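You operate a simulated robot arm through the tools that you are given. There is no shell and no other tool. Be economical: measure what you need, move in short steps, check, and stop when the job is done.

Carry out the task below with a simulated robot arm. There is one attempt and no reset: what you move stays moved.

Task
Move the blue bottle aside, dust the patch under it and put the bottle back.
Fine: use the white duster and put it back.

Only the result counts: the job must be done as asked and must still hold three seconds after the hand-in. Knocking over, shifting, dropping, spilling or breaking anything else fails it.

Robot
A 6-joint arm with a two-finger parallel gripper, fixed in place. Base frame: the origin is at the foot of the arm, x ahead of it, y to its left, z up; the work surface is at about z = 0.82. Lengths are in m, angles in degrees, forces in N, time in s.
With the tool pointing down near the work surface it reaches from about 0.18 to 0.76 m from the base axis. Its first joint turns from -166.0 to 166.0 degrees. Payload 3.91 kg.
Tool frame: the origin (TCP) lies between the finger pads and is the grasp point; the fingertips stand 0.03 m ahead of it; z points along the fingers, y is the line along which they close. Largest opening 0.11 m; finger width 0.02, thickness 0.01; the body of the gripper, 0.048 by 0.112 m, starts 0.055 m behind the TCP.
Orientation is that of the tool frame in the base frame, as a unit quaternion [x, y, z, w]. With the fingers straight down and closing along the base's y, the tool's x points along the base's -x, its y along +y and its z along -z.

Tools
- The arm moves only by the tool arm_command. Its argument "plan" is a list of rows, each a list of 7 numbers: the shift along the tool's x, y, z in m, then the turn, a rotation vector about the tool's x, y, z in degrees, then the closure in counts, from 0 (fully open) to 255 (shut). In form: [[x, y, z, wx, wy, wz, claw], ...]. A call has 1 to 8 rows; each row shifts and turns the commanded pose from where the row before left it, along the tool's axes as they then stand. A row lasts 0.2 s, in which the tool goes at most 0.05 m and 8.6 degrees; a call with a longer step from one row to the next is refused whole, and so is a gripper value outside its range. A pose out of reach is approached as far as the arm can. The call stops where the force on the tool passes 50 N (or 10 N more than at its start, if that is more) or the arm is blocked; 0.2 s more then pass. The fingers move at their own pace (about 0.045 m/s each) and stop on an object; they squeeze with about 42 N. The grip force told is the motor's: it shows also when the fingers shut on nothing. Time passes only in rows, and 0.2 s behind the last, so rows that do not move let the fingers close. It gives the time, the measured TCP pose, the force on the tool (base axes), the opening and the grip force at its end, in the units of the frame above (readings bear some noise), and new pictures: "pictures" is both (left out), scene, wrist or none.
- Cameras (640 x 400 px; columns grow to the right, rows downward): "scene" is fixed at [0.0591, -0.6424, 1.5647]; the picture's right is [0.86, -0.50, 0.00], its down [-0.22, -0.37, -0.90] and it looks along [0.45, 0.78, -0.43] (base axes); focal length 336 px, centre (320, 200). "wrist" rides on the gripper at [0.071, 0.022, -0.107] in the tool frame; the picture's right is [-0.29, 0.96, 0.00], its down [-0.76, -0.23, -0.61] and it looks along [-0.58, -0.18, 0.79] (tool axes); focal length 243 px, centre (320, 200). There is no depth. A picture from a camera that has moved, and an enlarged one, comes with that camera's place and axes in the base frame and with its lens. The place of the scene camera against the robot may be out by one fixed shift of up to 0.012 m in any direction.
- move_column(by): slides the trunk up (or, below 0, down) by that many m; the arm rides with it, the base frame stays. It gives what a move gives, with no picture.
- close_up(camera, box): a new picture of the part [left, top, right, bottom] of that camera's present view, enlarged. No time passes.
- finish_job(): hands the job in; it is judged then, once.

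Go step by step. Nothing tells you positions but the pictures and the camera data: compare them with the known pose of the tool, close in by small moves and look again before you grip or let go. The budget is 120 turns and 170 pictures, counting those below and the enlarged ones. Unless the task says otherwise, let go and move clear before handing in, and close with one line.

The tools are called after "Request:" as a command line: name --pt "numbers of a row" for each row, then --argument value for the rest, lists and objects as JSON in quotes. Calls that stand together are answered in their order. arm_command: Moves the arm, as the interface text tells. Its arguments: {"type":"object","properties":{"plan":{"type":"array","items":{"type":"array","items":{"type":"number"}}},"pictures":{"type":"string","enum":["both","scene","wrist","none"]}},"required":["plan"]} The other tools are called the same way: move_column (by) slides the trunk up or down; close_up (camera, box) takes an enlarged picture of a part of a camera's view; finish_job () hands the job in.

At the start:

```text
time: 0.0
tcp_pos: [0.358, 0.3044, 1.1423]
orientation: [0.0, 1.0, 0.001, 0.0]
wrist_force: [0.2, 0.0, 0.9]
gripper_width: 0.1098
finger_force: 0.2
trunk travel left (down, up): [-0.5, 0.09]
```

scene: 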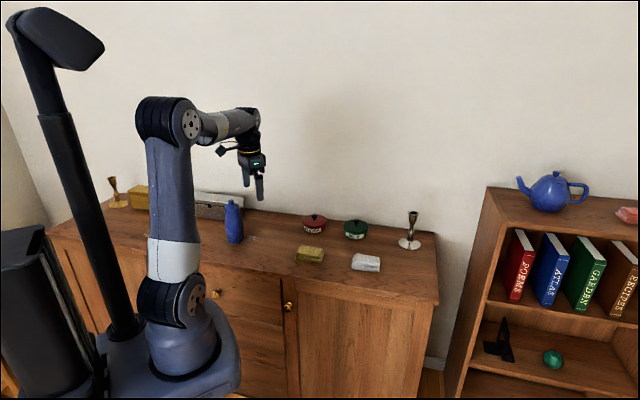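
wrist: 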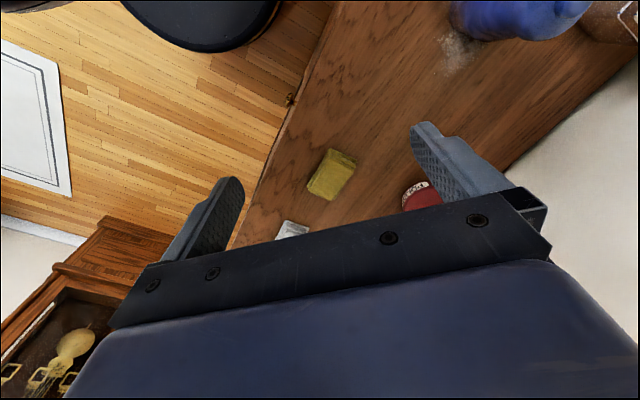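

I see the blue bottle at about (0.34, 0.54), with some dust at its foot, and a white and a yellow block on the front part of the cabinet. I'll look closer before I move.

Request:
close_up --camera "scene" --box '[190, 180, 310, 255]'

Request:
close_up --camera "scene" --box '[280, 200, 440, 300]'

Request:
close_up --camera "wrist" --box '[400, 0, 640, 150]'

```text
5.33 times, centred on (250, 218) of scene
camera zoom: at [0.0591, -0.6424, 1.5647], right [0.86, -0.5, 0.0], down [-0.22, -0.37, -0.9], along [0.45, 0.78, -0.43], focal length 1794 px, centre (693, 107)
```

zoom: 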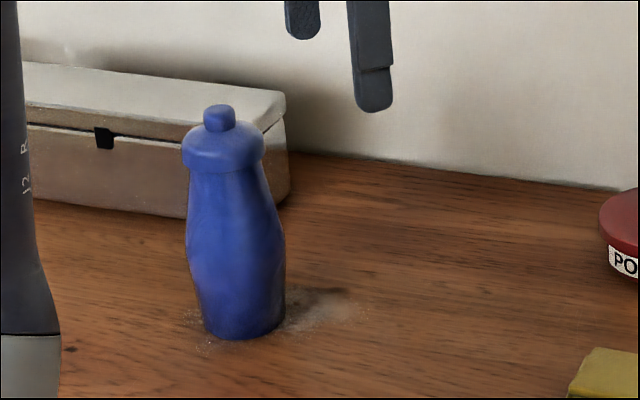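

```text
4.00 times, centred on (360, 250) of scene
camera zoom: at [0.0591, -0.6424, 1.5647], right [0.86, -0.5, 0.0], down [-0.22, -0.37, -0.9], along [0.45, 0.78, -0.43], focal length 1346 px, centre (160, 0)
```

zoom: 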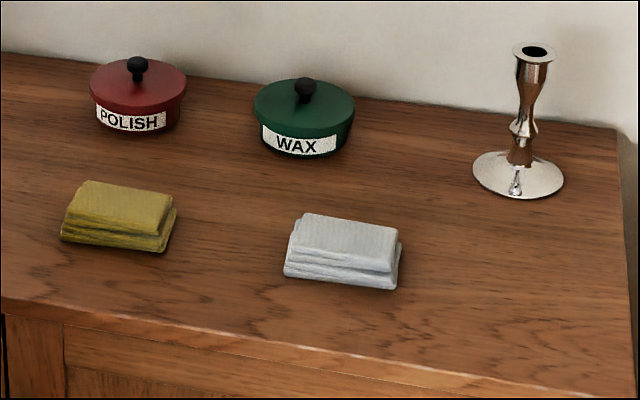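

```text
2.67 times, centred on (520, 75) of wrist
camera zoom: at [0.288, 0.3262, 1.2514], right [0.29, 0.96, 0.0], down [0.76, -0.23, 0.61], along [0.58, -0.18, -0.79], focal length 647 px, centre (-213, 533)
```

zoom: 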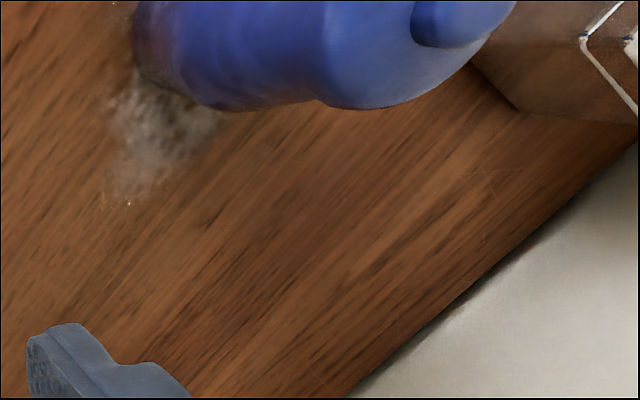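

The bottle stands at about (0.347, 0.545), roughly 0.19 m tall, with a collar near z 0.97. The white duster is near (0.70, 0.145). I'll move high towards the bottle and check with the wrist camera.

Request:
arm_command --pt "0 0.04 0 0 0 0 0" --pt "0 0.04 0 0 0 0 0" --pt "0 0.04 0 0 0 0 0" --pt "0 0.04 0 0 0 0 0" --pt "0 0 0 0 0 0 0"

```text
time: 1.2
tcp_pos: [0.3564, 0.4626, 1.1436]
orientation: [-0.001, 1.0, 0.001, 0.0]
wrist_force: [-0.2, 0.9, -0.6]
gripper_width: 0.1102
finger_force: 0.0
trunk travel left (down, up): [-0.5, 0.09]
camera wrist: at [0.2866, 0.4848, 1.2522], right [0.29, 0.96, 0.0], down [0.76, -0.23, 0.61], along [0.58, -0.18, -0.79], focal length 243 px, centre (320, 200)
```

scene: 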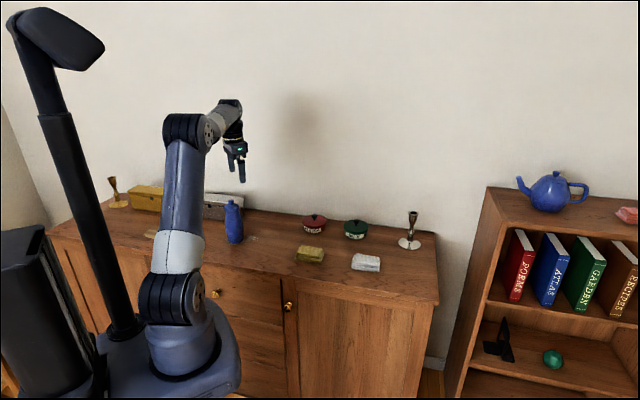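
wrist: 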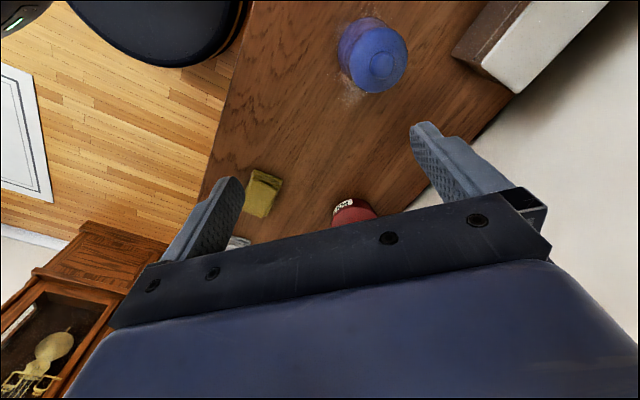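

The wrist view puts the knob near (0.337, 0.528). I'll hover over it with the tips just above its top and look again.

Request:
arm_command --pt "0.018 0.034 0 0 0 0 0" --pt "0 0.034 0 0 0 0 0" --pt "0 0 0.04 0 0 0 0" --pt "0 0 0.03 0 0 0 0" --pt "0 0 0 0 0 0 0"

```text
time: 2.4
tcp_pos: [0.3391, 0.531, 1.0711]
orientation: [-0.001, 1.0, -0.001, 0.0]
wrist_force: [0.1, -0.3, -0.5]
gripper_width: 0.1098
finger_force: 0.0
trunk travel left (down, up): [-0.5, 0.09]
camera wrist: at [0.2695, 0.5532, 1.1796], right [0.29, 0.96, 0.0], down [0.76, -0.23, 0.61], along [0.58, -0.18, -0.79], focal length 243 px, centre (320, 200)
```

scene: 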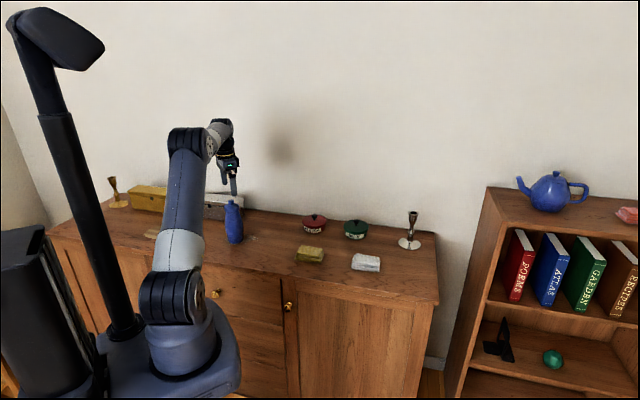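
wrist: 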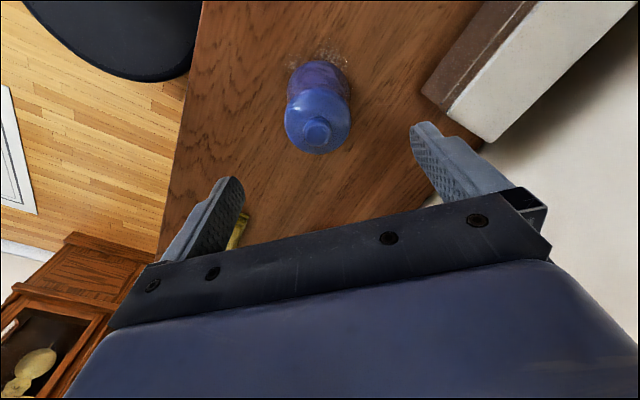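

The gripper is centred over the knob at about (0.338, 0.530). I'll go straight down to collar height.

Request:
arm_command --pt "0.002 -0.001 0.03 0 0 0 0" --pt "0 0 0.03 0 0 0 0" --pt "0 0 0.03 0 0 0 0" --pt "0 0 0.016 0 0 0 0" --pt "0 0 0 0 0 0 0"

Request:
close_up --camera "scene" --box '[190, 180, 310, 255]'

```text
time: 3.6
tcp_pos: [0.3369, 0.5295, 0.9678]
orientation: [0.0, 1.0, 0.0, 0.0]
wrist_force: [0.5, 0.6, 0.5]
gripper_width: 0.1101
finger_force: 0.1
trunk travel left (down, up): [-0.5, 0.09]
camera wrist: at [0.267, 0.5522, 1.0751], right [0.29, 0.96, 0.0], down [0.76, -0.23, 0.61], along [0.58, -0.18, -0.79], focal length 243 px, centre (320, 200)
```

scene: 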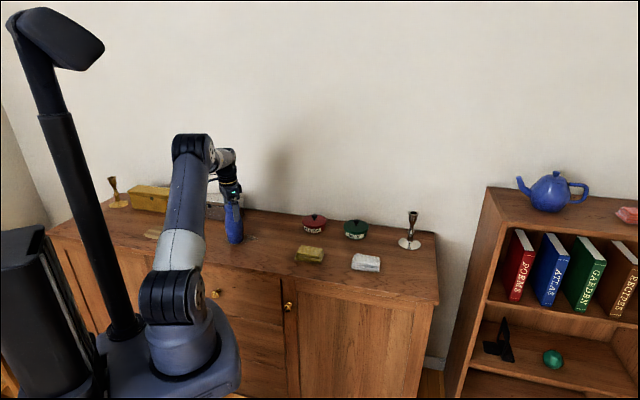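
wrist: 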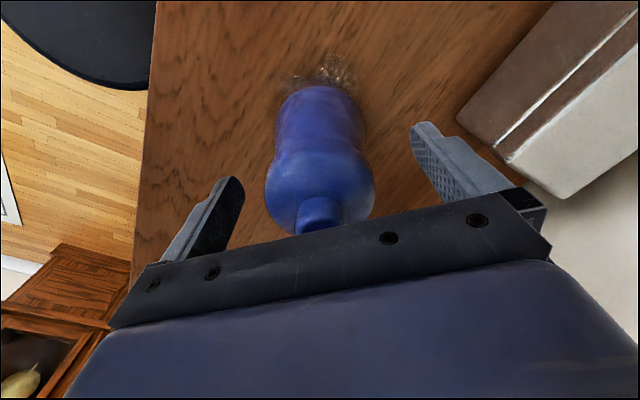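

```text
5.33 times, centred on (250, 218) of scene
camera zoom: at [0.0591, -0.6424, 1.5647], right [0.86, -0.5, 0.0], down [-0.22, -0.37, -0.9], along [0.45, 0.78, -0.43], focal length 1794 px, centre (693, 107)
```

zoom: 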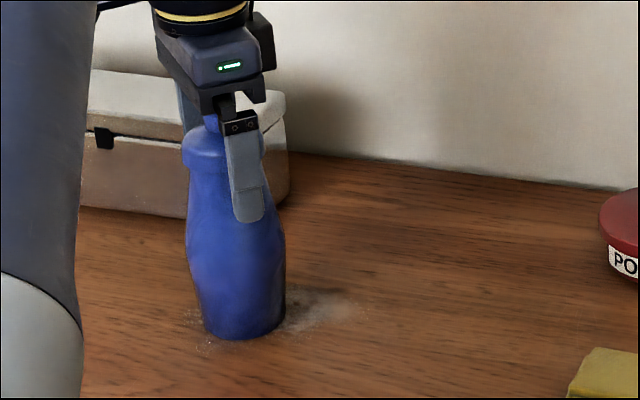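

The fingers straddle the collar with the bottle in the middle. Closing now.

Request:
arm_command --pt "0 0 0 0 0 0 120" --pt "0 0 0 0 0 0 255" --pt "0 0 0 0 0 0 255" --pt "0 0 0 0 0 0 255" --pt "0 0 0 0 0 0 255" --pt "0 0 0 0 0 0 255"

Request:
close_up --camera "scene" --box '[190, 180, 310, 255]'

```text
time: 5.0
tcp_pos: [0.3367, 0.5305, 0.9676]
orientation: [-0.001, 1.0, 0.0, 0.001]
wrist_force: [0.5, -1.0, 0.2]
gripper_width: 0.0587
finger_force: 42.1
trunk travel left (down, up): [-0.5, 0.09]
camera wrist: at [0.267, 0.5521, 1.0755], right [0.29, 0.96, 0.0], down [0.76, -0.23, 0.61], along [0.58, -0.18, -0.79], focal length 243 px, centre (320, 200)
```

scene: 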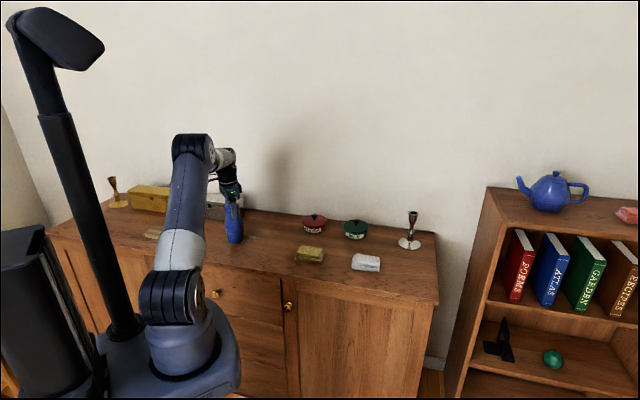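
wrist: 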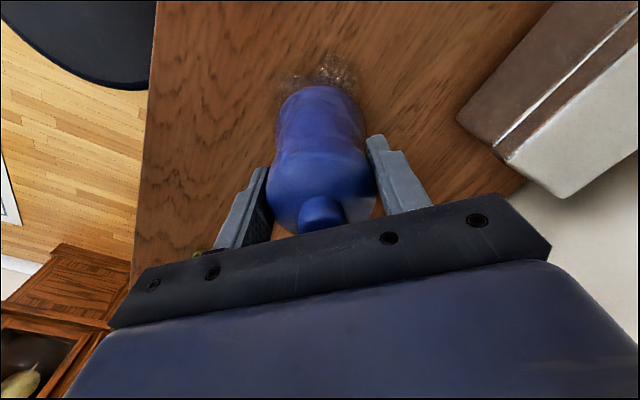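

```text
5.33 times, centred on (250, 218) of scene
camera zoom: at [0.0591, -0.6424, 1.5647], right [0.86, -0.5, 0.0], down [-0.22, -0.37, -0.9], along [0.45, 0.78, -0.43], focal length 1794 px, centre (693, 107)
```

zoom: 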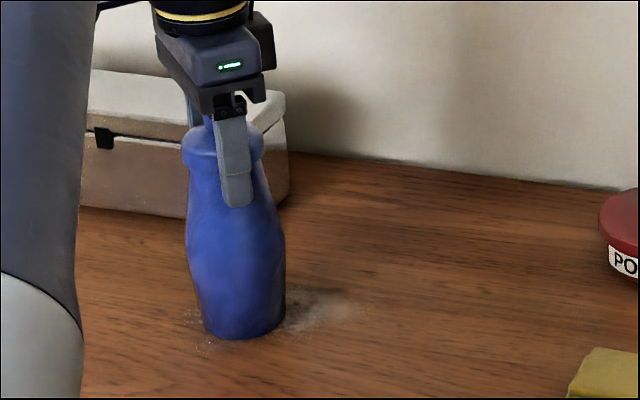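

The grip holds at 0.059 m and 42 N. Lifting a little.

Request:
arm_command --pt "0 0 -0.01 0 0 0 255" --pt "0 0 -0.02 0 0 0 255" --pt "0 0 -0.03 0 0 0 255" --pt "0 0 0 0 0 0 255"

Request:
close_up --camera "scene" --box '[190, 180, 310, 255]'

```text
time: 6.0
tcp_pos: [0.337, 0.5307, 1.0278]
orientation: [0.0, 1.0, -0.001, 0.0]
wrist_force: [0.0, -0.5, -3.3]
gripper_width: 0.0586
finger_force: 41.9
trunk travel left (down, up): [-0.5, 0.09]
camera wrist: at [0.2671, 0.5521, 1.1357], right [0.29, 0.96, 0.0], down [0.76, -0.23, 0.61], along [0.58, -0.18, -0.79], focal length 243 px, centre (320, 200)
```

scene: 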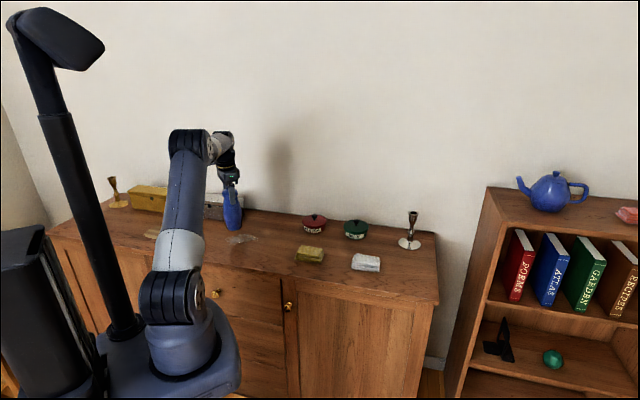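
wrist: 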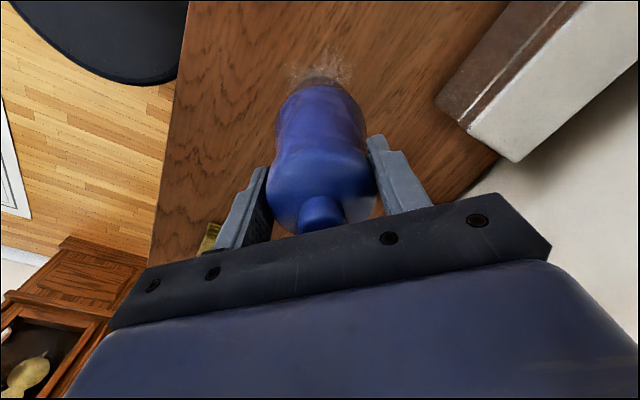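

```text
5.33 times, centred on (250, 218) of scene
camera zoom: at [0.0591, -0.6424, 1.5647], right [0.86, -0.5, 0.0], down [-0.22, -0.37, -0.9], along [0.45, 0.78, -0.43], focal length 1794 px, centre (693, 107)
```

zoom: 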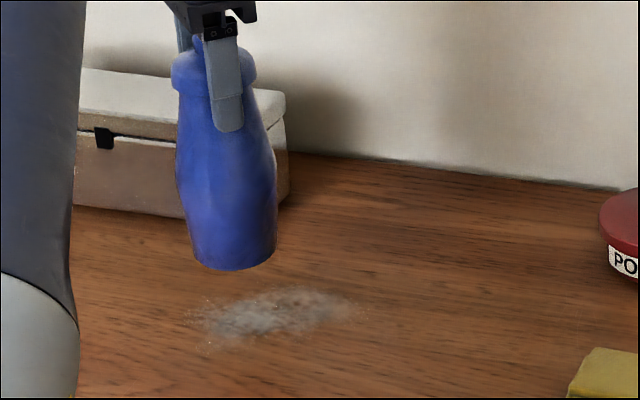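

The bottle is lifted, and the dust patch shows at about (0.365, 0.535), about 0.13 by 0.07 m. I'll carry the bottle to a free spot near (0.48, 0.37).

Request:
arm_command --pt "-0.029 -0.032 0 0 0 0 255" --pt "-0.029 -0.032 0 0 0 0 255" --pt "-0.029 -0.032 0 0 0 0 255" --pt "-0.028 -0.032 0 0 0 0 255" --pt "-0.028 -0.032 0 0 0 0 255" --pt "0 0 0 0 0 0 255" --pt "0 0 0 0 0 0 255"

Request:
close_up --camera "scene" --box '[200, 170, 360, 270]'

```text
time: 7.6
tcp_pos: [0.4826, 0.3703, 1.0299]
orientation: [0.001, 1.0, 0.001, 0.0]
wrist_force: [0.2, 0.0, -3.5]
gripper_width: 0.0585
finger_force: 42.3
trunk travel left (down, up): [-0.5, 0.09]
camera wrist: at [0.4113, 0.3928, 1.1372], right [0.29, 0.96, 0.0], down [0.76, -0.23, 0.61], along [0.58, -0.18, -0.79], focal length 243 px, centre (320, 200)
```

scene: 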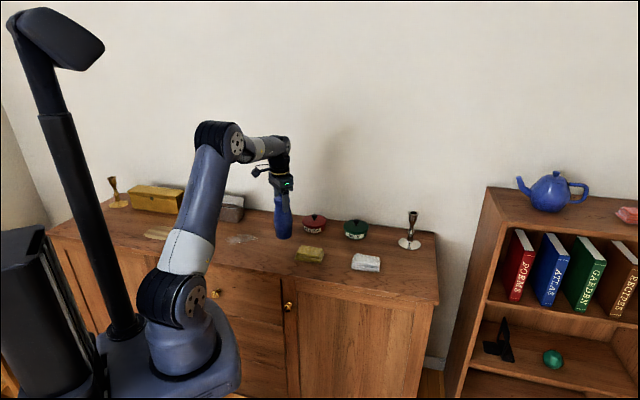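
wrist: 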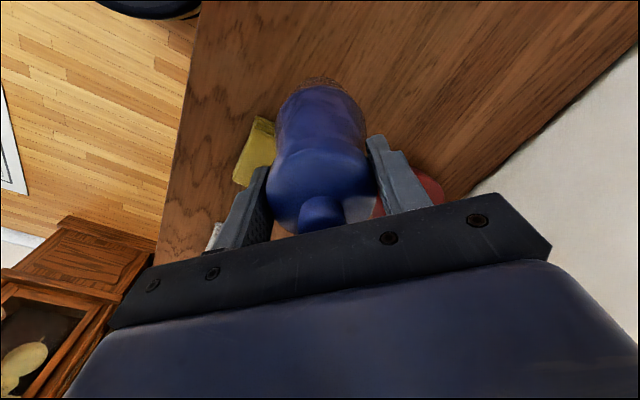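

```text
4.00 times, centred on (280, 220) of scene
camera zoom: at [0.0591, -0.6424, 1.5647], right [0.86, -0.5, 0.0], down [-0.22, -0.37, -0.9], along [0.45, 0.78, -0.43], focal length 1346 px, centre (480, 120)
```

zoom: 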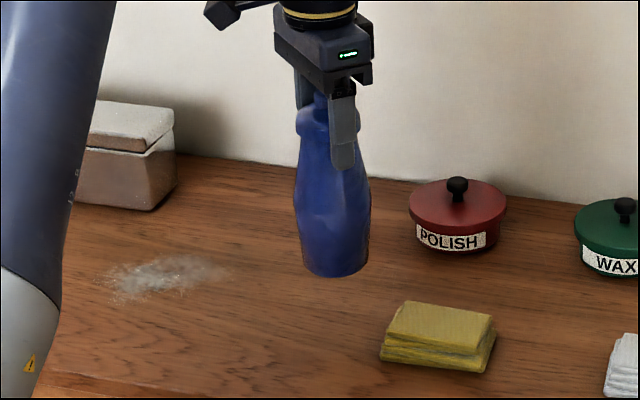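

The spot is clear. I'll ease 1 cm away from the yellow duster and set the bottle down to the gripped height (TCP z about 0.968).

Request:
arm_command --pt "0.01 0.01 0.02 0 0 0 255" --pt "0 0 0.02 0 0 0 255" --pt "0 0 0.012 0 0 0 255" --pt "0 0 0.006 0 0 0 255" --pt "0 0 0.003 0 0 0 255" --pt "0 0 0 0 0 0 255"

Request:
close_up --camera "scene" --box '[200, 170, 360, 270]'

```text
time: 9.0
tcp_pos: [0.4694, 0.3815, 0.967]
orientation: [0.0, 1.0, 0.001, 0.001]
wrist_force: [0.4, -2.0, 9.1]
gripper_width: 0.0582
finger_force: 41.8
trunk travel left (down, up): [-0.5, 0.09]
camera wrist: at [0.4005, 0.4028, 1.0754], right [0.29, 0.96, 0.0], down [0.76, -0.23, 0.61], along [0.58, -0.17, -0.79], focal length 243 px, centre (320, 200)
```

scene: 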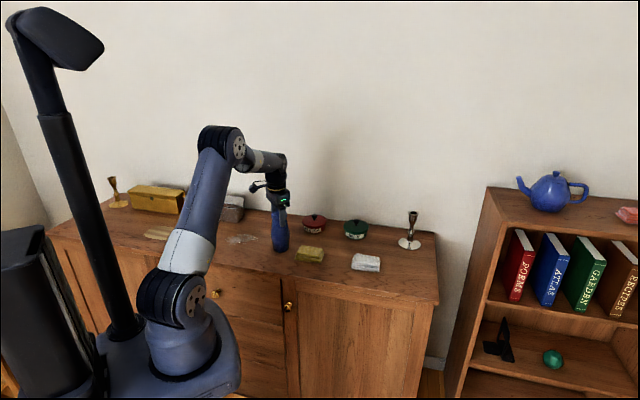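
wrist: 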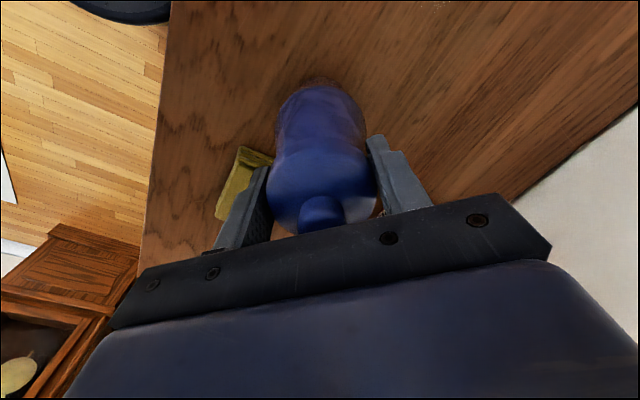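

```text
4.00 times, centred on (280, 220) of scene
camera zoom: at [0.0591, -0.6424, 1.5647], right [0.86, -0.5, 0.0], down [-0.22, -0.37, -0.9], along [0.45, 0.78, -0.43], focal length 1346 px, centre (480, 120)
```

zoom: 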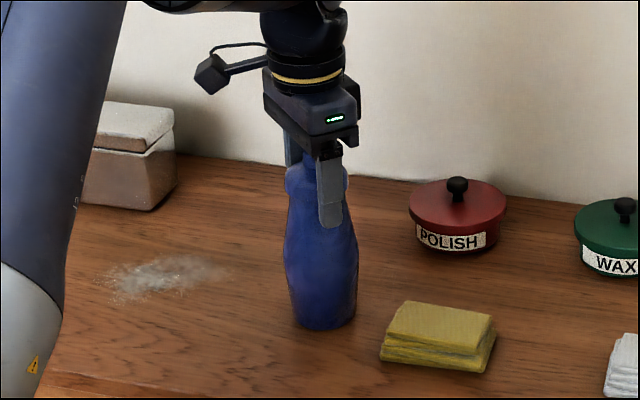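

Contact is felt (about 9 N upward), so the bottle stands. I'll release it and rise clear.

Request:
arm_command --pt "0 0 0 0 0 0 120" --pt "0 0 0 0 0 0 0" --pt "0 0 0 0 0 0 0" --pt "0 0 0 0 0 0 0" --pt "0 0 0 0 0 0 0" --pictures "wrist"

Request:
arm_command --pt "0 0 -0.03 0 0 0 0" --pt "0 0 -0.04 0 0 0 0" --pt "0 0 -0.04 0 0 0 0" --pt "0 0 -0.04 0 0 0 0" --pt "0 0 0 0 0 0 0"

```text
time: 10.2
tcp_pos: [0.4708, 0.38, 0.9663]
orientation: [0.0, 1.0, 0.001, 0.0]
wrist_force: [0.7, 0.1, -0.9]
gripper_width: 0.1098
finger_force: 0.1
trunk travel left (down, up): [-0.5, 0.09]
camera wrist: at [0.4005, 0.4033, 1.0741], right [0.29, 0.96, 0.0], down [0.76, -0.23, 0.61], along [0.58, -0.18, -0.79], focal length 243 px, centre (320, 200)
```

wrist: 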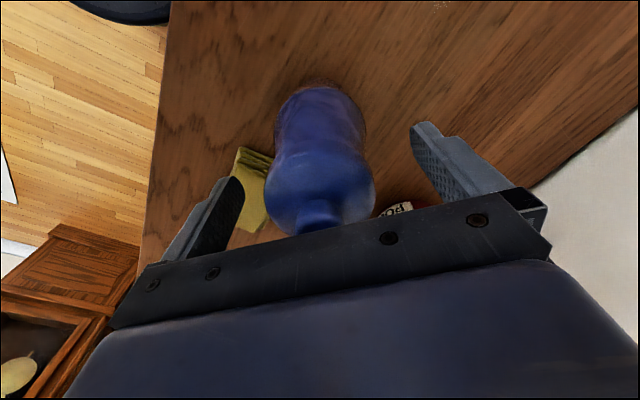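

```text
time: 11.4
tcp_pos: [0.4723, 0.3823, 1.1151]
orientation: [0.0, 1.0, 0.0, -0.001]
wrist_force: [0.5, 0.0, 0.0]
gripper_width: 0.11
finger_force: 0.1
trunk travel left (down, up): [-0.5, 0.09]
camera wrist: at [0.4014, 0.4039, 1.223], right [0.29, 0.96, 0.0], down [0.76, -0.23, 0.61], along [0.58, -0.18, -0.79], focal length 243 px, centre (320, 200)
```

scene: 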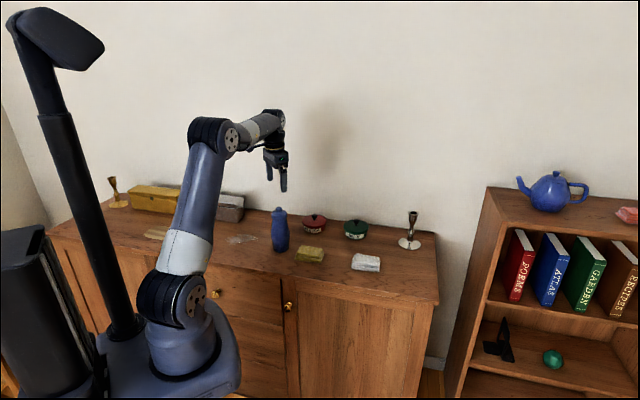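
wrist: 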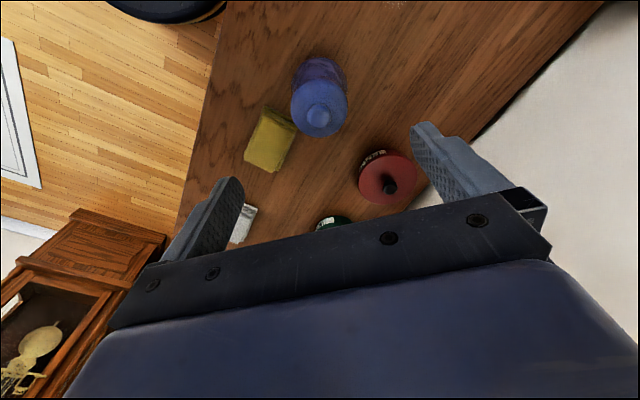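

The bottle stands free. The white duster should be near (0.696, 0.133) with its long side at about -47°, so I'll fly over to it and then turn the gripper 45°.

Request:
arm_command --pt "-0.03 -0.034 0 0 0 0 0" --pt "-0.03 -0.034 0 0 0 0 0" --pt "-0.03 -0.034 0 0 0 0 0" --pt "-0.03 -0.034 0 0 0 0 0" --pt "-0.03 -0.034 0 0 0 0 0" --pt "-0.03 -0.034 0 0 0 0 0" --pt "-0.03 -0.034 0 0 0 0 0" --pt "0 0 0 0 0 0 0" --pictures "none"

Request:
arm_command --pt "0 0 0 0 0 7.5 0" --pt "0 0 0 0 0 7.5 0" --pt "0 0 0 0 0 7.5 0" --pt "0 0 0 0 0 7.5 0" --pt "0 0 0 0 0 7.5 0" --pt "0 0 0 0 0 7.5 0" --pt "0 0 0 0 0 0 0"

```text
time: 13.2
tcp_pos: [0.6822, 0.1433, 1.1151]
orientation: [-0.001, 1.0, -0.001, 0.001]
wrist_force: [-0.4, -0.5, -0.3]
gripper_width: 0.1098
finger_force: 0.0
trunk travel left (down, up): [-0.5, 0.09]
```

```text
time: 14.8
tcp_pos: [0.6811, 0.144, 1.1167]
orientation: [0.383, 0.924, 0.0, -0.002]
wrist_force: [0.5, -0.1, 0.2]
gripper_width: 0.1098
finger_force: 0.1
trunk travel left (down, up): [-0.5, 0.09]
camera wrist: at [0.6475, 0.2102, 1.2244], right [0.88, 0.47, 0.0], down [0.37, -0.7, 0.61], along [0.29, -0.54, -0.79], focal length 243 px, centre (320, 200)
```

scene: 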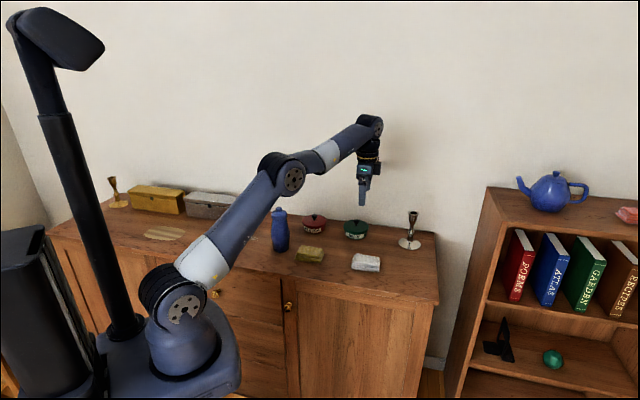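
wrist: 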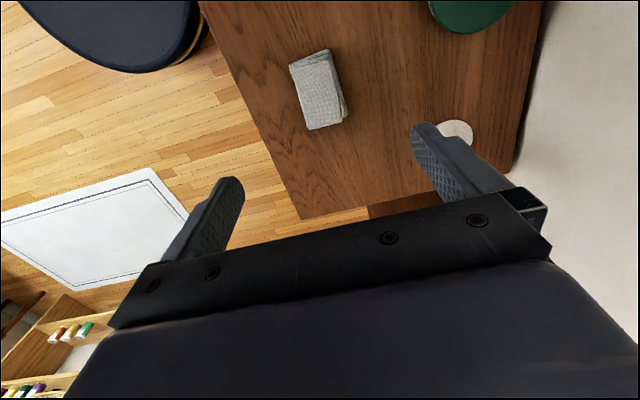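

The duster's centre measures about (0.690, 0.131), with its long side at -43°, which lines up with the gripper. I'll centre over it and descend to hover.

Request:
arm_command --pt "-0.0156 -0.003 0.03 0 0 0 0" --pt "0 0 0.045 0 0 0 0" --pt "0 0 0.045 0 0 0 0" --pt "0 0 0.045 0 0 0 0" --pt "0 0 0.025 0 0 0 0" --pt "0 0 0 0 0 0 0"

Request:
close_up --camera "scene" --box '[300, 200, 440, 288]'

```text
time: 16.2
tcp_pos: [0.6891, 0.1301, 0.9249]
orientation: [0.382, 0.924, -0.001, 0.0]
wrist_force: [1.0, 0.4, -0.7]
gripper_width: 0.11
finger_force: 0.0
trunk travel left (down, up): [-0.5, 0.09]
camera wrist: at [0.6551, 0.196, 1.0324], right [0.88, 0.47, 0.0], down [0.37, -0.7, 0.61], along [0.29, -0.54, -0.79], focal length 243 px, centre (320, 200)
```

scene: 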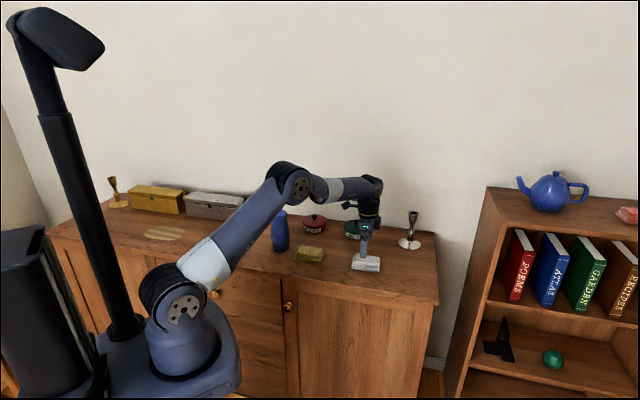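
wrist: 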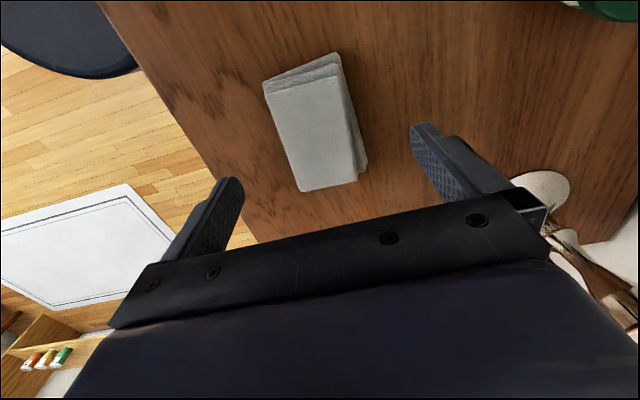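

```text
4.55 times, centred on (370, 244) of scene
camera zoom: at [0.0591, -0.6424, 1.5647], right [0.86, -0.5, 0.0], down [-0.22, -0.37, -0.9], along [0.45, 0.78, -0.43], focal length 1529 px, centre (93, 0)
```

zoom: 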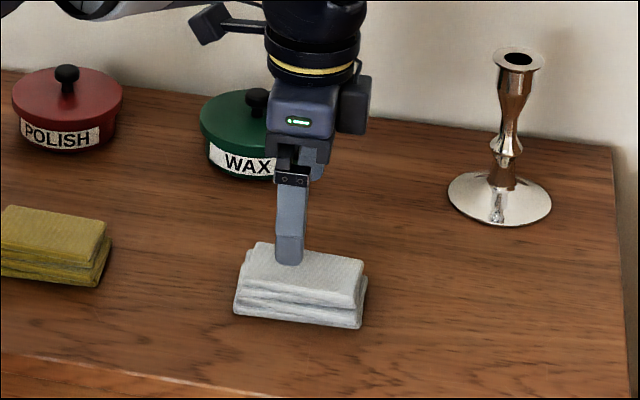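

The gripper is centred within a few mm. I'll lower so the tips end just above the wood (TCP z about 0.857) and close.

Request:
arm_command --pt "0.001 -0.002 0.03 0 0 0 0" --pt "0 0 0.025 0 0 0 0" --pt "0 0 0.012 0 0 0 0" --pt "0 0 0 0 0 0 0"

Request:
close_up --camera "scene" --box '[300, 200, 440, 288]'

```text
time: 17.2
tcp_pos: [0.6862, 0.1285, 0.8585]
orientation: [0.383, 0.924, 0.0, 0.001]
wrist_force: [0.1, -0.5, 0.6]
gripper_width: 0.1101
finger_force: 0.0
trunk travel left (down, up): [-0.5, 0.09]
camera wrist: at [0.6529, 0.195, 0.9657], right [0.88, 0.47, 0.0], down [0.37, -0.7, 0.61], along [0.29, -0.54, -0.79], focal length 243 px, centre (320, 200)
```

scene: 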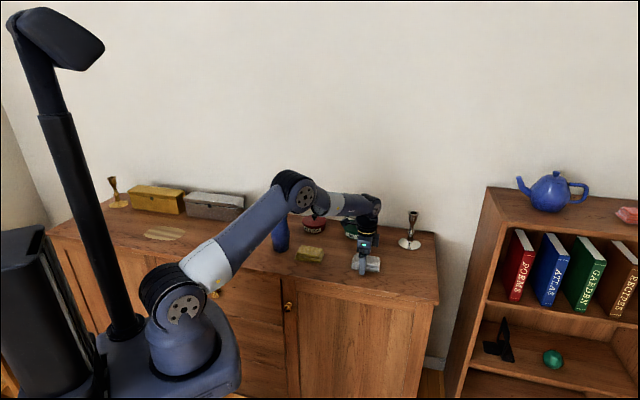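
wrist: 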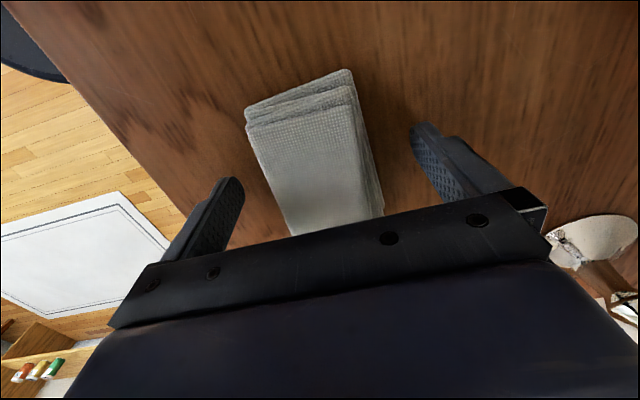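

```text
4.55 times, centred on (370, 244) of scene
camera zoom: at [0.0591, -0.6424, 1.5647], right [0.86, -0.5, 0.0], down [-0.22, -0.37, -0.9], along [0.45, 0.78, -0.43], focal length 1529 px, centre (93, 0)
```

zoom: 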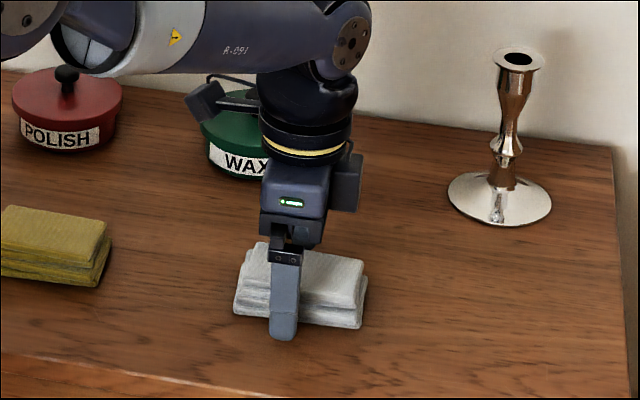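

The fingers straddle the duster just above the wood. Closing, then lifting slightly.

Request:
arm_command --pt "0 0 0 0 0 0 130" --pt "0 0 0 0 0 0 255" --pt "0 0 0 0 0 0 255" --pt "0 0 0 0 0 0 255" --pt "0 0 0 0 0 0 255" --pt "0 0 0 0 0 0 255"

Request:
arm_command --pt "0 0 -0.01 0 0 0 255" --pt "0 0 -0.03 0 0 0 255" --pt "0 0 -0.04 0 0 0 255" --pt "0 0 -0.04 0 0 0 255" --pt "0 0 0 0 0 0 255"

Request:
close_up --camera "scene" --box '[300, 180, 440, 268]'

```text
time: 18.6
tcp_pos: [0.6868, 0.1291, 0.8588]
orientation: [0.382, 0.924, 0.0, 0.0]
wrist_force: [-0.2, -0.2, -0.5]
gripper_width: 0.0607
finger_force: 41.9
trunk travel left (down, up): [-0.5, 0.09]
camera wrist: at [0.6529, 0.195, 0.9659], right [0.88, 0.47, 0.0], down [0.38, -0.7, 0.61], along [0.29, -0.54, -0.79], focal length 243 px, centre (320, 200)
```

scene: 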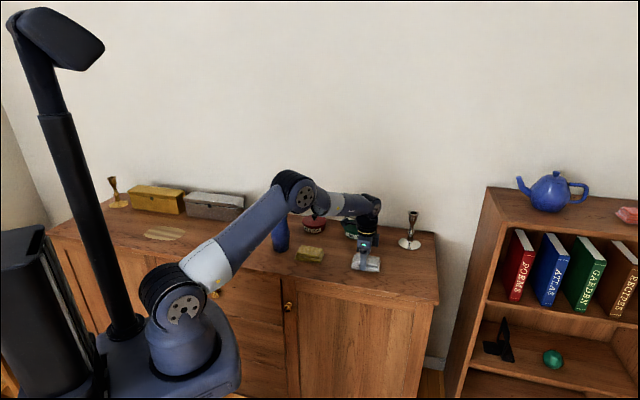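
wrist: 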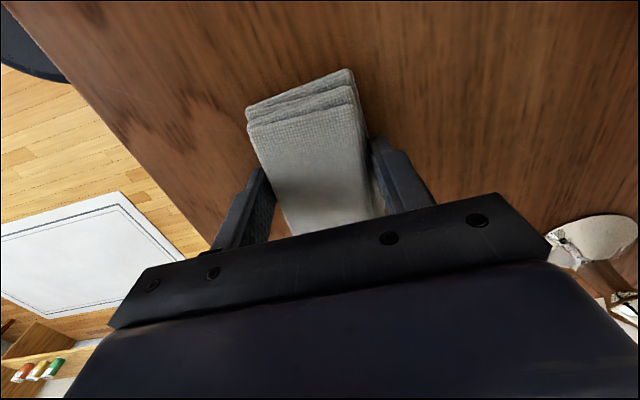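

```text
time: 19.8
tcp_pos: [0.689, 0.1284, 0.9791]
orientation: [0.383, 0.924, 0.0, 0.0]
wrist_force: [-0.6, 0.1, -1.3]
gripper_width: 0.0606
finger_force: 42.7
trunk travel left (down, up): [-0.5, 0.09]
camera wrist: at [0.6546, 0.1947, 1.0868], right [0.88, 0.47, 0.0], down [0.38, -0.7, 0.61], along [0.29, -0.54, -0.79], focal length 243 px, centre (320, 200)
```

scene: 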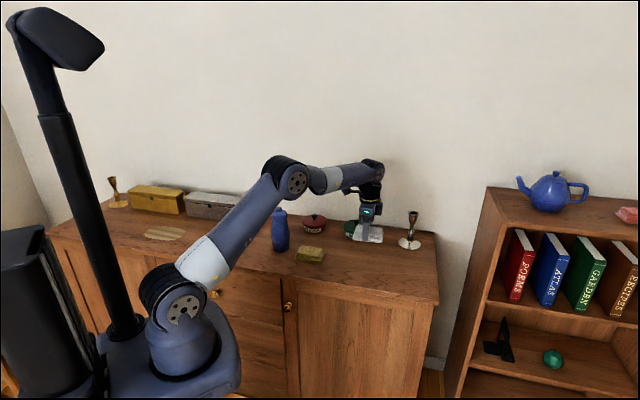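
wrist: 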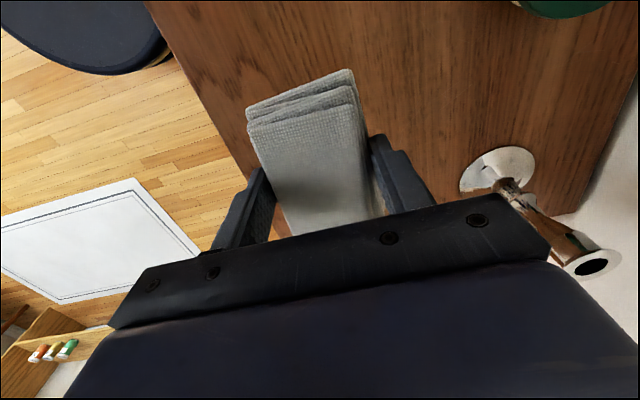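

```text
4.55 times, centred on (370, 224) of scene
camera zoom: at [0.0591, -0.6424, 1.5647], right [0.86, -0.5, 0.0], down [-0.22, -0.37, -0.9], along [0.45, 0.78, -0.43], focal length 1529 px, centre (93, 91)
```

zoom: 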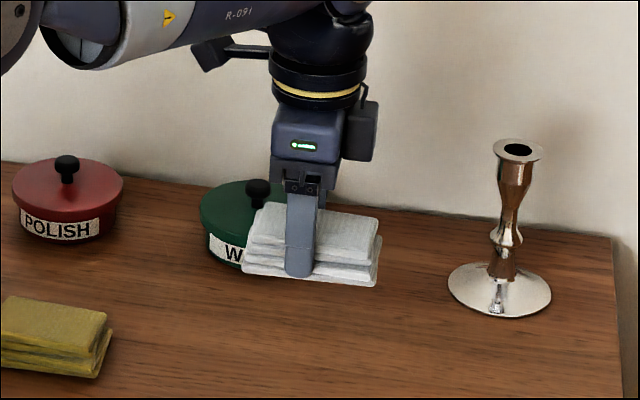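

The duster is held firmly. I'll raise it well above bottle height, turn back to the default orientation, and carry it over to the dust patch.

Request:
arm_command --pt "0 0 -0.04 0 0 -7.5 255" --pt "0 0 -0.04 0 0 -7.5 255" --pt "0 0 -0.04 0 0 -7.5 255" --pt "0 0 -0.04 0 0 -7.5 255" --pt "0 0 0 0 0 -7.5 255" --pt "0 0 0 0 0 -7.5 255" --pt "0 0 0 0 0 0 255" --pictures "none"

Request:
arm_command --pt "0.036 0.026 0 0 0 0 255" --pt "0.036 0.03 0 0 0 0 255" --pt "0.036 0.03 0 0 0 0 255" --pt "0.036 0.03 0 0 0 0 255" --pt "0.036 0.03 0 0 0 0 255" --pt "0.036 0.03 0 0 0 0 255" --pt "0.036 0.03 0 0 0 0 255" --pt "0.036 0.03 0 0 0 0 255" --pictures "none"

Request:
arm_command --pt "0.015 0.042 0 0 0 0 255" --pt "0.015 0.042 0 0 0 0 255" --pt "0 0.04 0 0 0 0 255" --pt "0 0 0 0 0 0 255" --pt "0 0 0 0 0 0 255"

```text
time: 21.4
tcp_pos: [0.6749, 0.128, 1.1425]
orientation: [-0.001, 1.0, 0.0, 0.001]
wrist_force: [-0.3, 0.2, -0.8]
gripper_width: 0.0607
finger_force: 41.8
out of reach, approached as far as the arm can: row 4
trunk travel left (down, up): [-0.5, 0.09]
```

```text
time: 23.2
tcp_pos: [0.3869, 0.3617, 1.143]
orientation: [0.0, 1.0, 0.0, 0.0]
wrist_force: [1.1, -0.2, 0.3]
gripper_width: 0.0607
finger_force: 42.6
trunk travel left (down, up): [-0.5, 0.09]
```

```text
time: 24.4
tcp_pos: [0.357, 0.4889, 1.1463]
orientation: [0.0, 1.0, -0.001, 0.0]
wrist_force: [0.1, 0.8, 0.6]
gripper_width: 0.0605
finger_force: 41.7
trunk travel left (down, up): [-0.5, 0.09]
camera wrist: at [0.2878, 0.5104, 1.2544], right [0.29, 0.96, 0.0], down [0.76, -0.23, 0.61], along [0.58, -0.18, -0.79], focal length 243 px, centre (320, 200)
```

scene: 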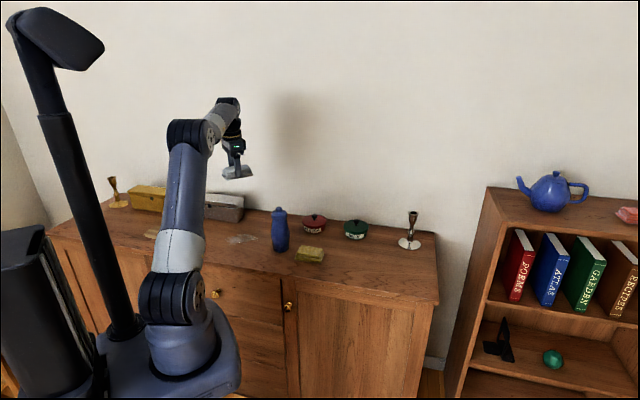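
wrist: 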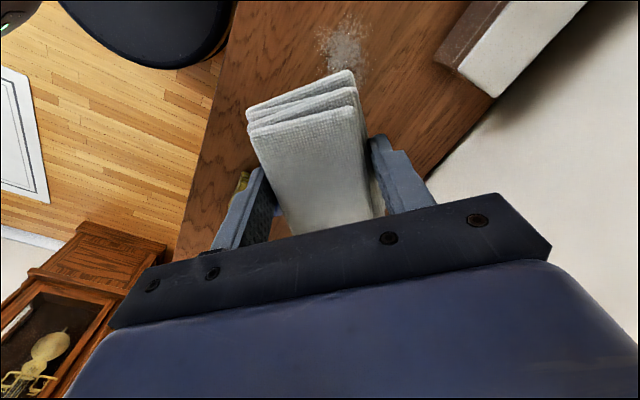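

The dust spans about x 0.30–0.435, y 0.49–0.58. I'll come down over its middle, staying clear of the bottle.

Request:
arm_command --pt "0 0.045 0 0 0 0 255" --pt "0 0 0.045 0 0 0 255" --pt "0 0 0.045 0 0 0 255" --pt "0 0 0.045 0 0 0 255" --pt "0 0 0.045 0 0 0 255" --pt "0 0 0.045 0 0 0 255" --pt "0 0 0.035 0 0 0 255" --pt "0 0 0 0 0 0 255"

Request:
close_up --camera "scene" --box '[190, 180, 310, 255]'

```text
time: 26.2
tcp_pos: [0.357, 0.5312, 0.8822]
orientation: [0.0, 1.0, 0.0, 0.0]
wrist_force: [-0.5, -0.4, -0.5]
gripper_width: 0.0609
finger_force: 41.8
trunk travel left (down, up): [-0.5, 0.09]
camera wrist: at [0.2863, 0.5541, 0.9897], right [0.29, 0.96, 0.0], down [0.76, -0.23, 0.61], along [0.58, -0.18, -0.79], focal length 243 px, centre (320, 200)
```

scene: 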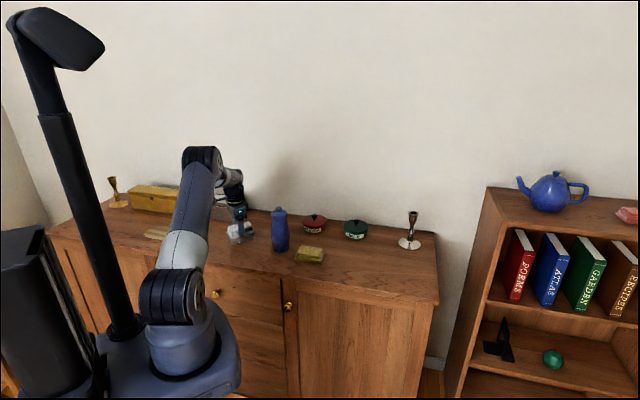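
wrist: 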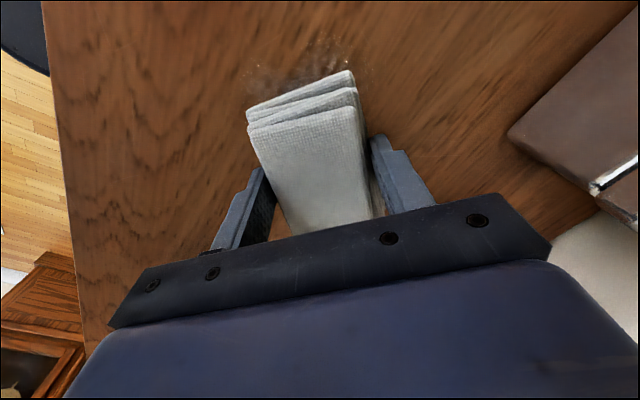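

```text
5.33 times, centred on (250, 218) of scene
camera zoom: at [0.0591, -0.6424, 1.5647], right [0.86, -0.5, 0.0], down [-0.22, -0.37, -0.9], along [0.45, 0.78, -0.43], focal length 1794 px, centre (693, 107)
```

zoom: 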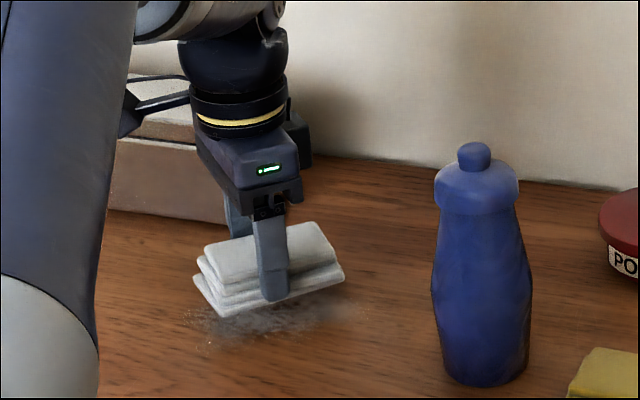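

It is well placed over the dust. I'll lower gently until it touches.

Request:
arm_command --pt "0 0 0.015 0 0 0 255" --pt "0 0 0.006 0 0 0 255" --pt "0 0 0.003 0 0 0 255" --pt "0 0 0 0 0 0 255" --pictures "none"

```text
time: 27.2
tcp_pos: [0.357, 0.5322, 0.8585]
orientation: [0.0, 1.0, 0.0, 0.0]
wrist_force: [-0.2, -0.1, 0.2]
gripper_width: 0.0608
finger_force: 42.2
trunk travel left (down, up): [-0.5, 0.09]
```

Request:
arm_command --pt "0 0 0.002 0 0 0 255" --pt "0 0 0 0 0 0 255" --pictures "none"

```text
time: 27.8
tcp_pos: [0.3568, 0.5309, 0.858]
orientation: [0.0, 1.0, 0.001, 0.001]
wrist_force: [0.1, -1.5, 7.5]
gripper_width: 0.0608
finger_force: 41.6
trunk travel left (down, up): [-0.5, 0.09]
```

Light contact at 7.5 N. Now wiping with slow strokes over the whole patch.

Request:
arm_command --pt "0.015 0 0 0 0 0 255" --pt "0.017 0 0 0 0 0 255" --pt "-0.022 0 0 0 0 0 255" --pt "-0.022 0 0 0 0 0 255" --pt "-0.022 0 0 0 0 0 255" --pt "-0.022 0 0 0 0 0 255" --pt "0 0.015 0 0 0 0 255" --pt "0 0.015 0 0 0 0 255" --pictures "scene"

Request:
arm_command --pt "0.022 0 0 0 0 0 255" --pt "0.022 0 0 0 0 0 255" --pt "0.022 0 0 0 0 0 255" --pt "0.024 0 0 0 0 0 255" --pt "0 -0.02 0 0 0 0 255" --pt "0 -0.02 0 0 0 0 255" --pt "0 -0.017 0 0 0 0 255" --pt "-0.022 0 0 0 0 0 255" --pictures "scene"

```text
time: 29.6
tcp_pos: [0.4121, 0.5592, 0.8583]
orientation: [0.0, 1.0, 0.0, 0.0]
wrist_force: [1.3, -3.5, 6.0]
gripper_width: 0.0611
finger_force: 42.5
trunk travel left (down, up): [-0.5, 0.09]
```

scene: 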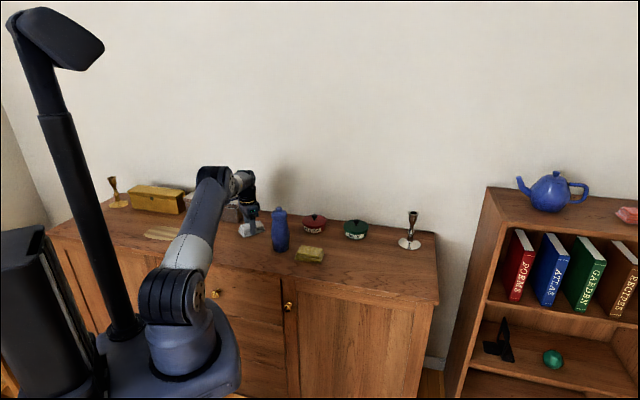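

```text
time: 31.4
tcp_pos: [0.3436, 0.5039, 0.8568]
orientation: [-0.001, 1.0, 0.0, 0.0]
wrist_force: [-2.4, 0.3, 9.1]
gripper_width: 0.0608
finger_force: 41.4
trunk travel left (down, up): [-0.5, 0.09]
```

scene: 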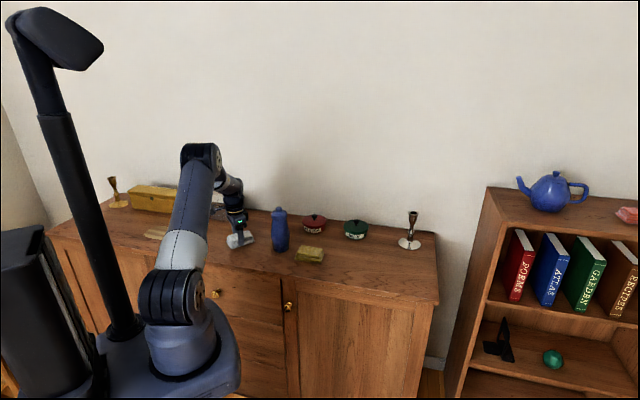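

Finishing the front stroke and going back through the middle, then checking the patch.

Request:
arm_command --pt "-0.022 0 0 0 0 0 255" --pt "-0.022 0 0 0 0 0 255" --pt "-0.018 0 0 0 0 0 255" --pt "0 0.02 0 0 0 0 255" --pt "0 0.02 0 0 0 0 255" --pt "0.03 0 0 0 0 0 255" --pt "0.03 0 0 0 0 0 255" --pt "0.03 0 0 0 0 0 255" --pictures "none"

Request:
arm_command --pt "0 0 -0.02 0 0 0 255" --pt "0 0 -0.04 0 0 0 255" --pt "0 0 -0.045 0 0 0 255" --pt "0 0 -0.045 0 0 0 255" --pt "0 0 -0.045 0 0 0 255" --pt "0 0 -0.045 0 0 0 255" --pt "0 -0.04 -0.02 0 0 0 255" --pt "0 0 0 0 0 0 255"

Request:
close_up --camera "scene" --box '[190, 180, 310, 255]'

```text
time: 33.2
tcp_pos: [0.3142, 0.5424, 0.8572]
orientation: [0.0, 1.0, 0.0, -0.001]
wrist_force: [1.2, 0.8, 10.6]
gripper_width: 0.0607
finger_force: 41.7
trunk travel left (down, up): [-0.5, 0.09]
```

```text
time: 35.0
tcp_pos: [0.3159, 0.5055, 1.1186]
orientation: [0.0, 1.0, 0.001, 0.0]
wrist_force: [0.2, -0.4, -0.2]
gripper_width: 0.0606
finger_force: 41.9
trunk travel left (down, up): [-0.5, 0.09]
camera wrist: at [0.246, 0.5272, 1.2268], right [0.29, 0.96, 0.0], down [0.76, -0.23, 0.61], along [0.58, -0.18, -0.79], focal length 243 px, centre (320, 200)
```

scene: 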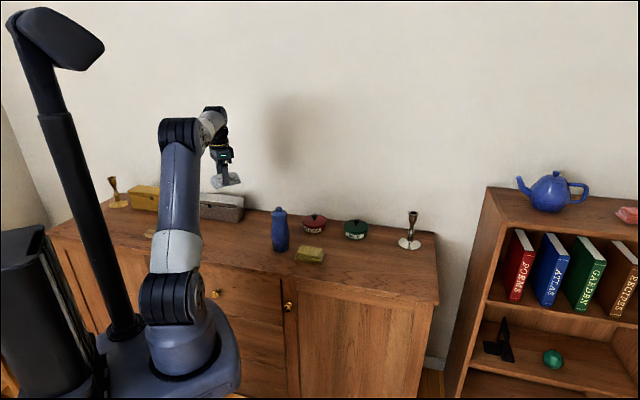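
wrist: 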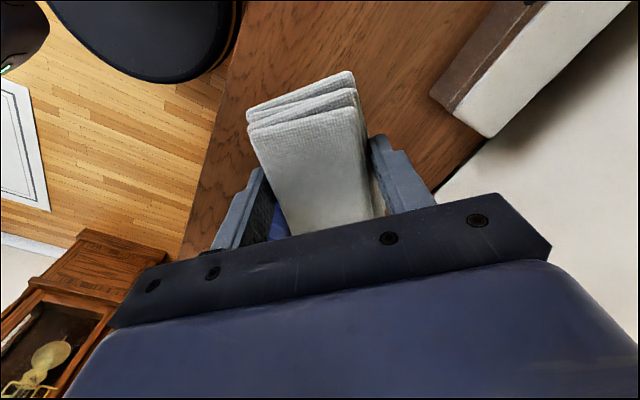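

```text
5.33 times, centred on (250, 218) of scene
camera zoom: at [0.0591, -0.6424, 1.5647], right [0.86, -0.5, 0.0], down [-0.22, -0.37, -0.9], along [0.45, 0.78, -0.43], focal length 1794 px, centre (693, 107)
```

zoom: 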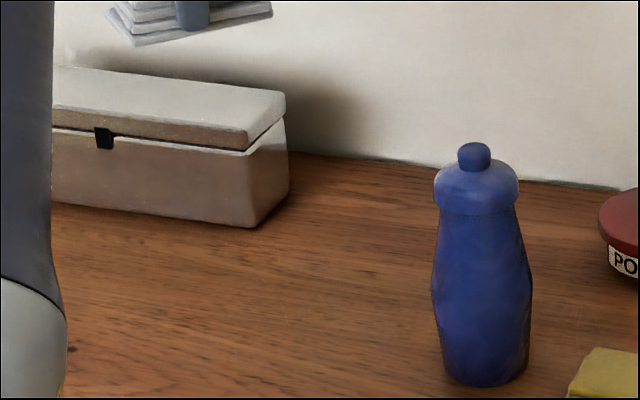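

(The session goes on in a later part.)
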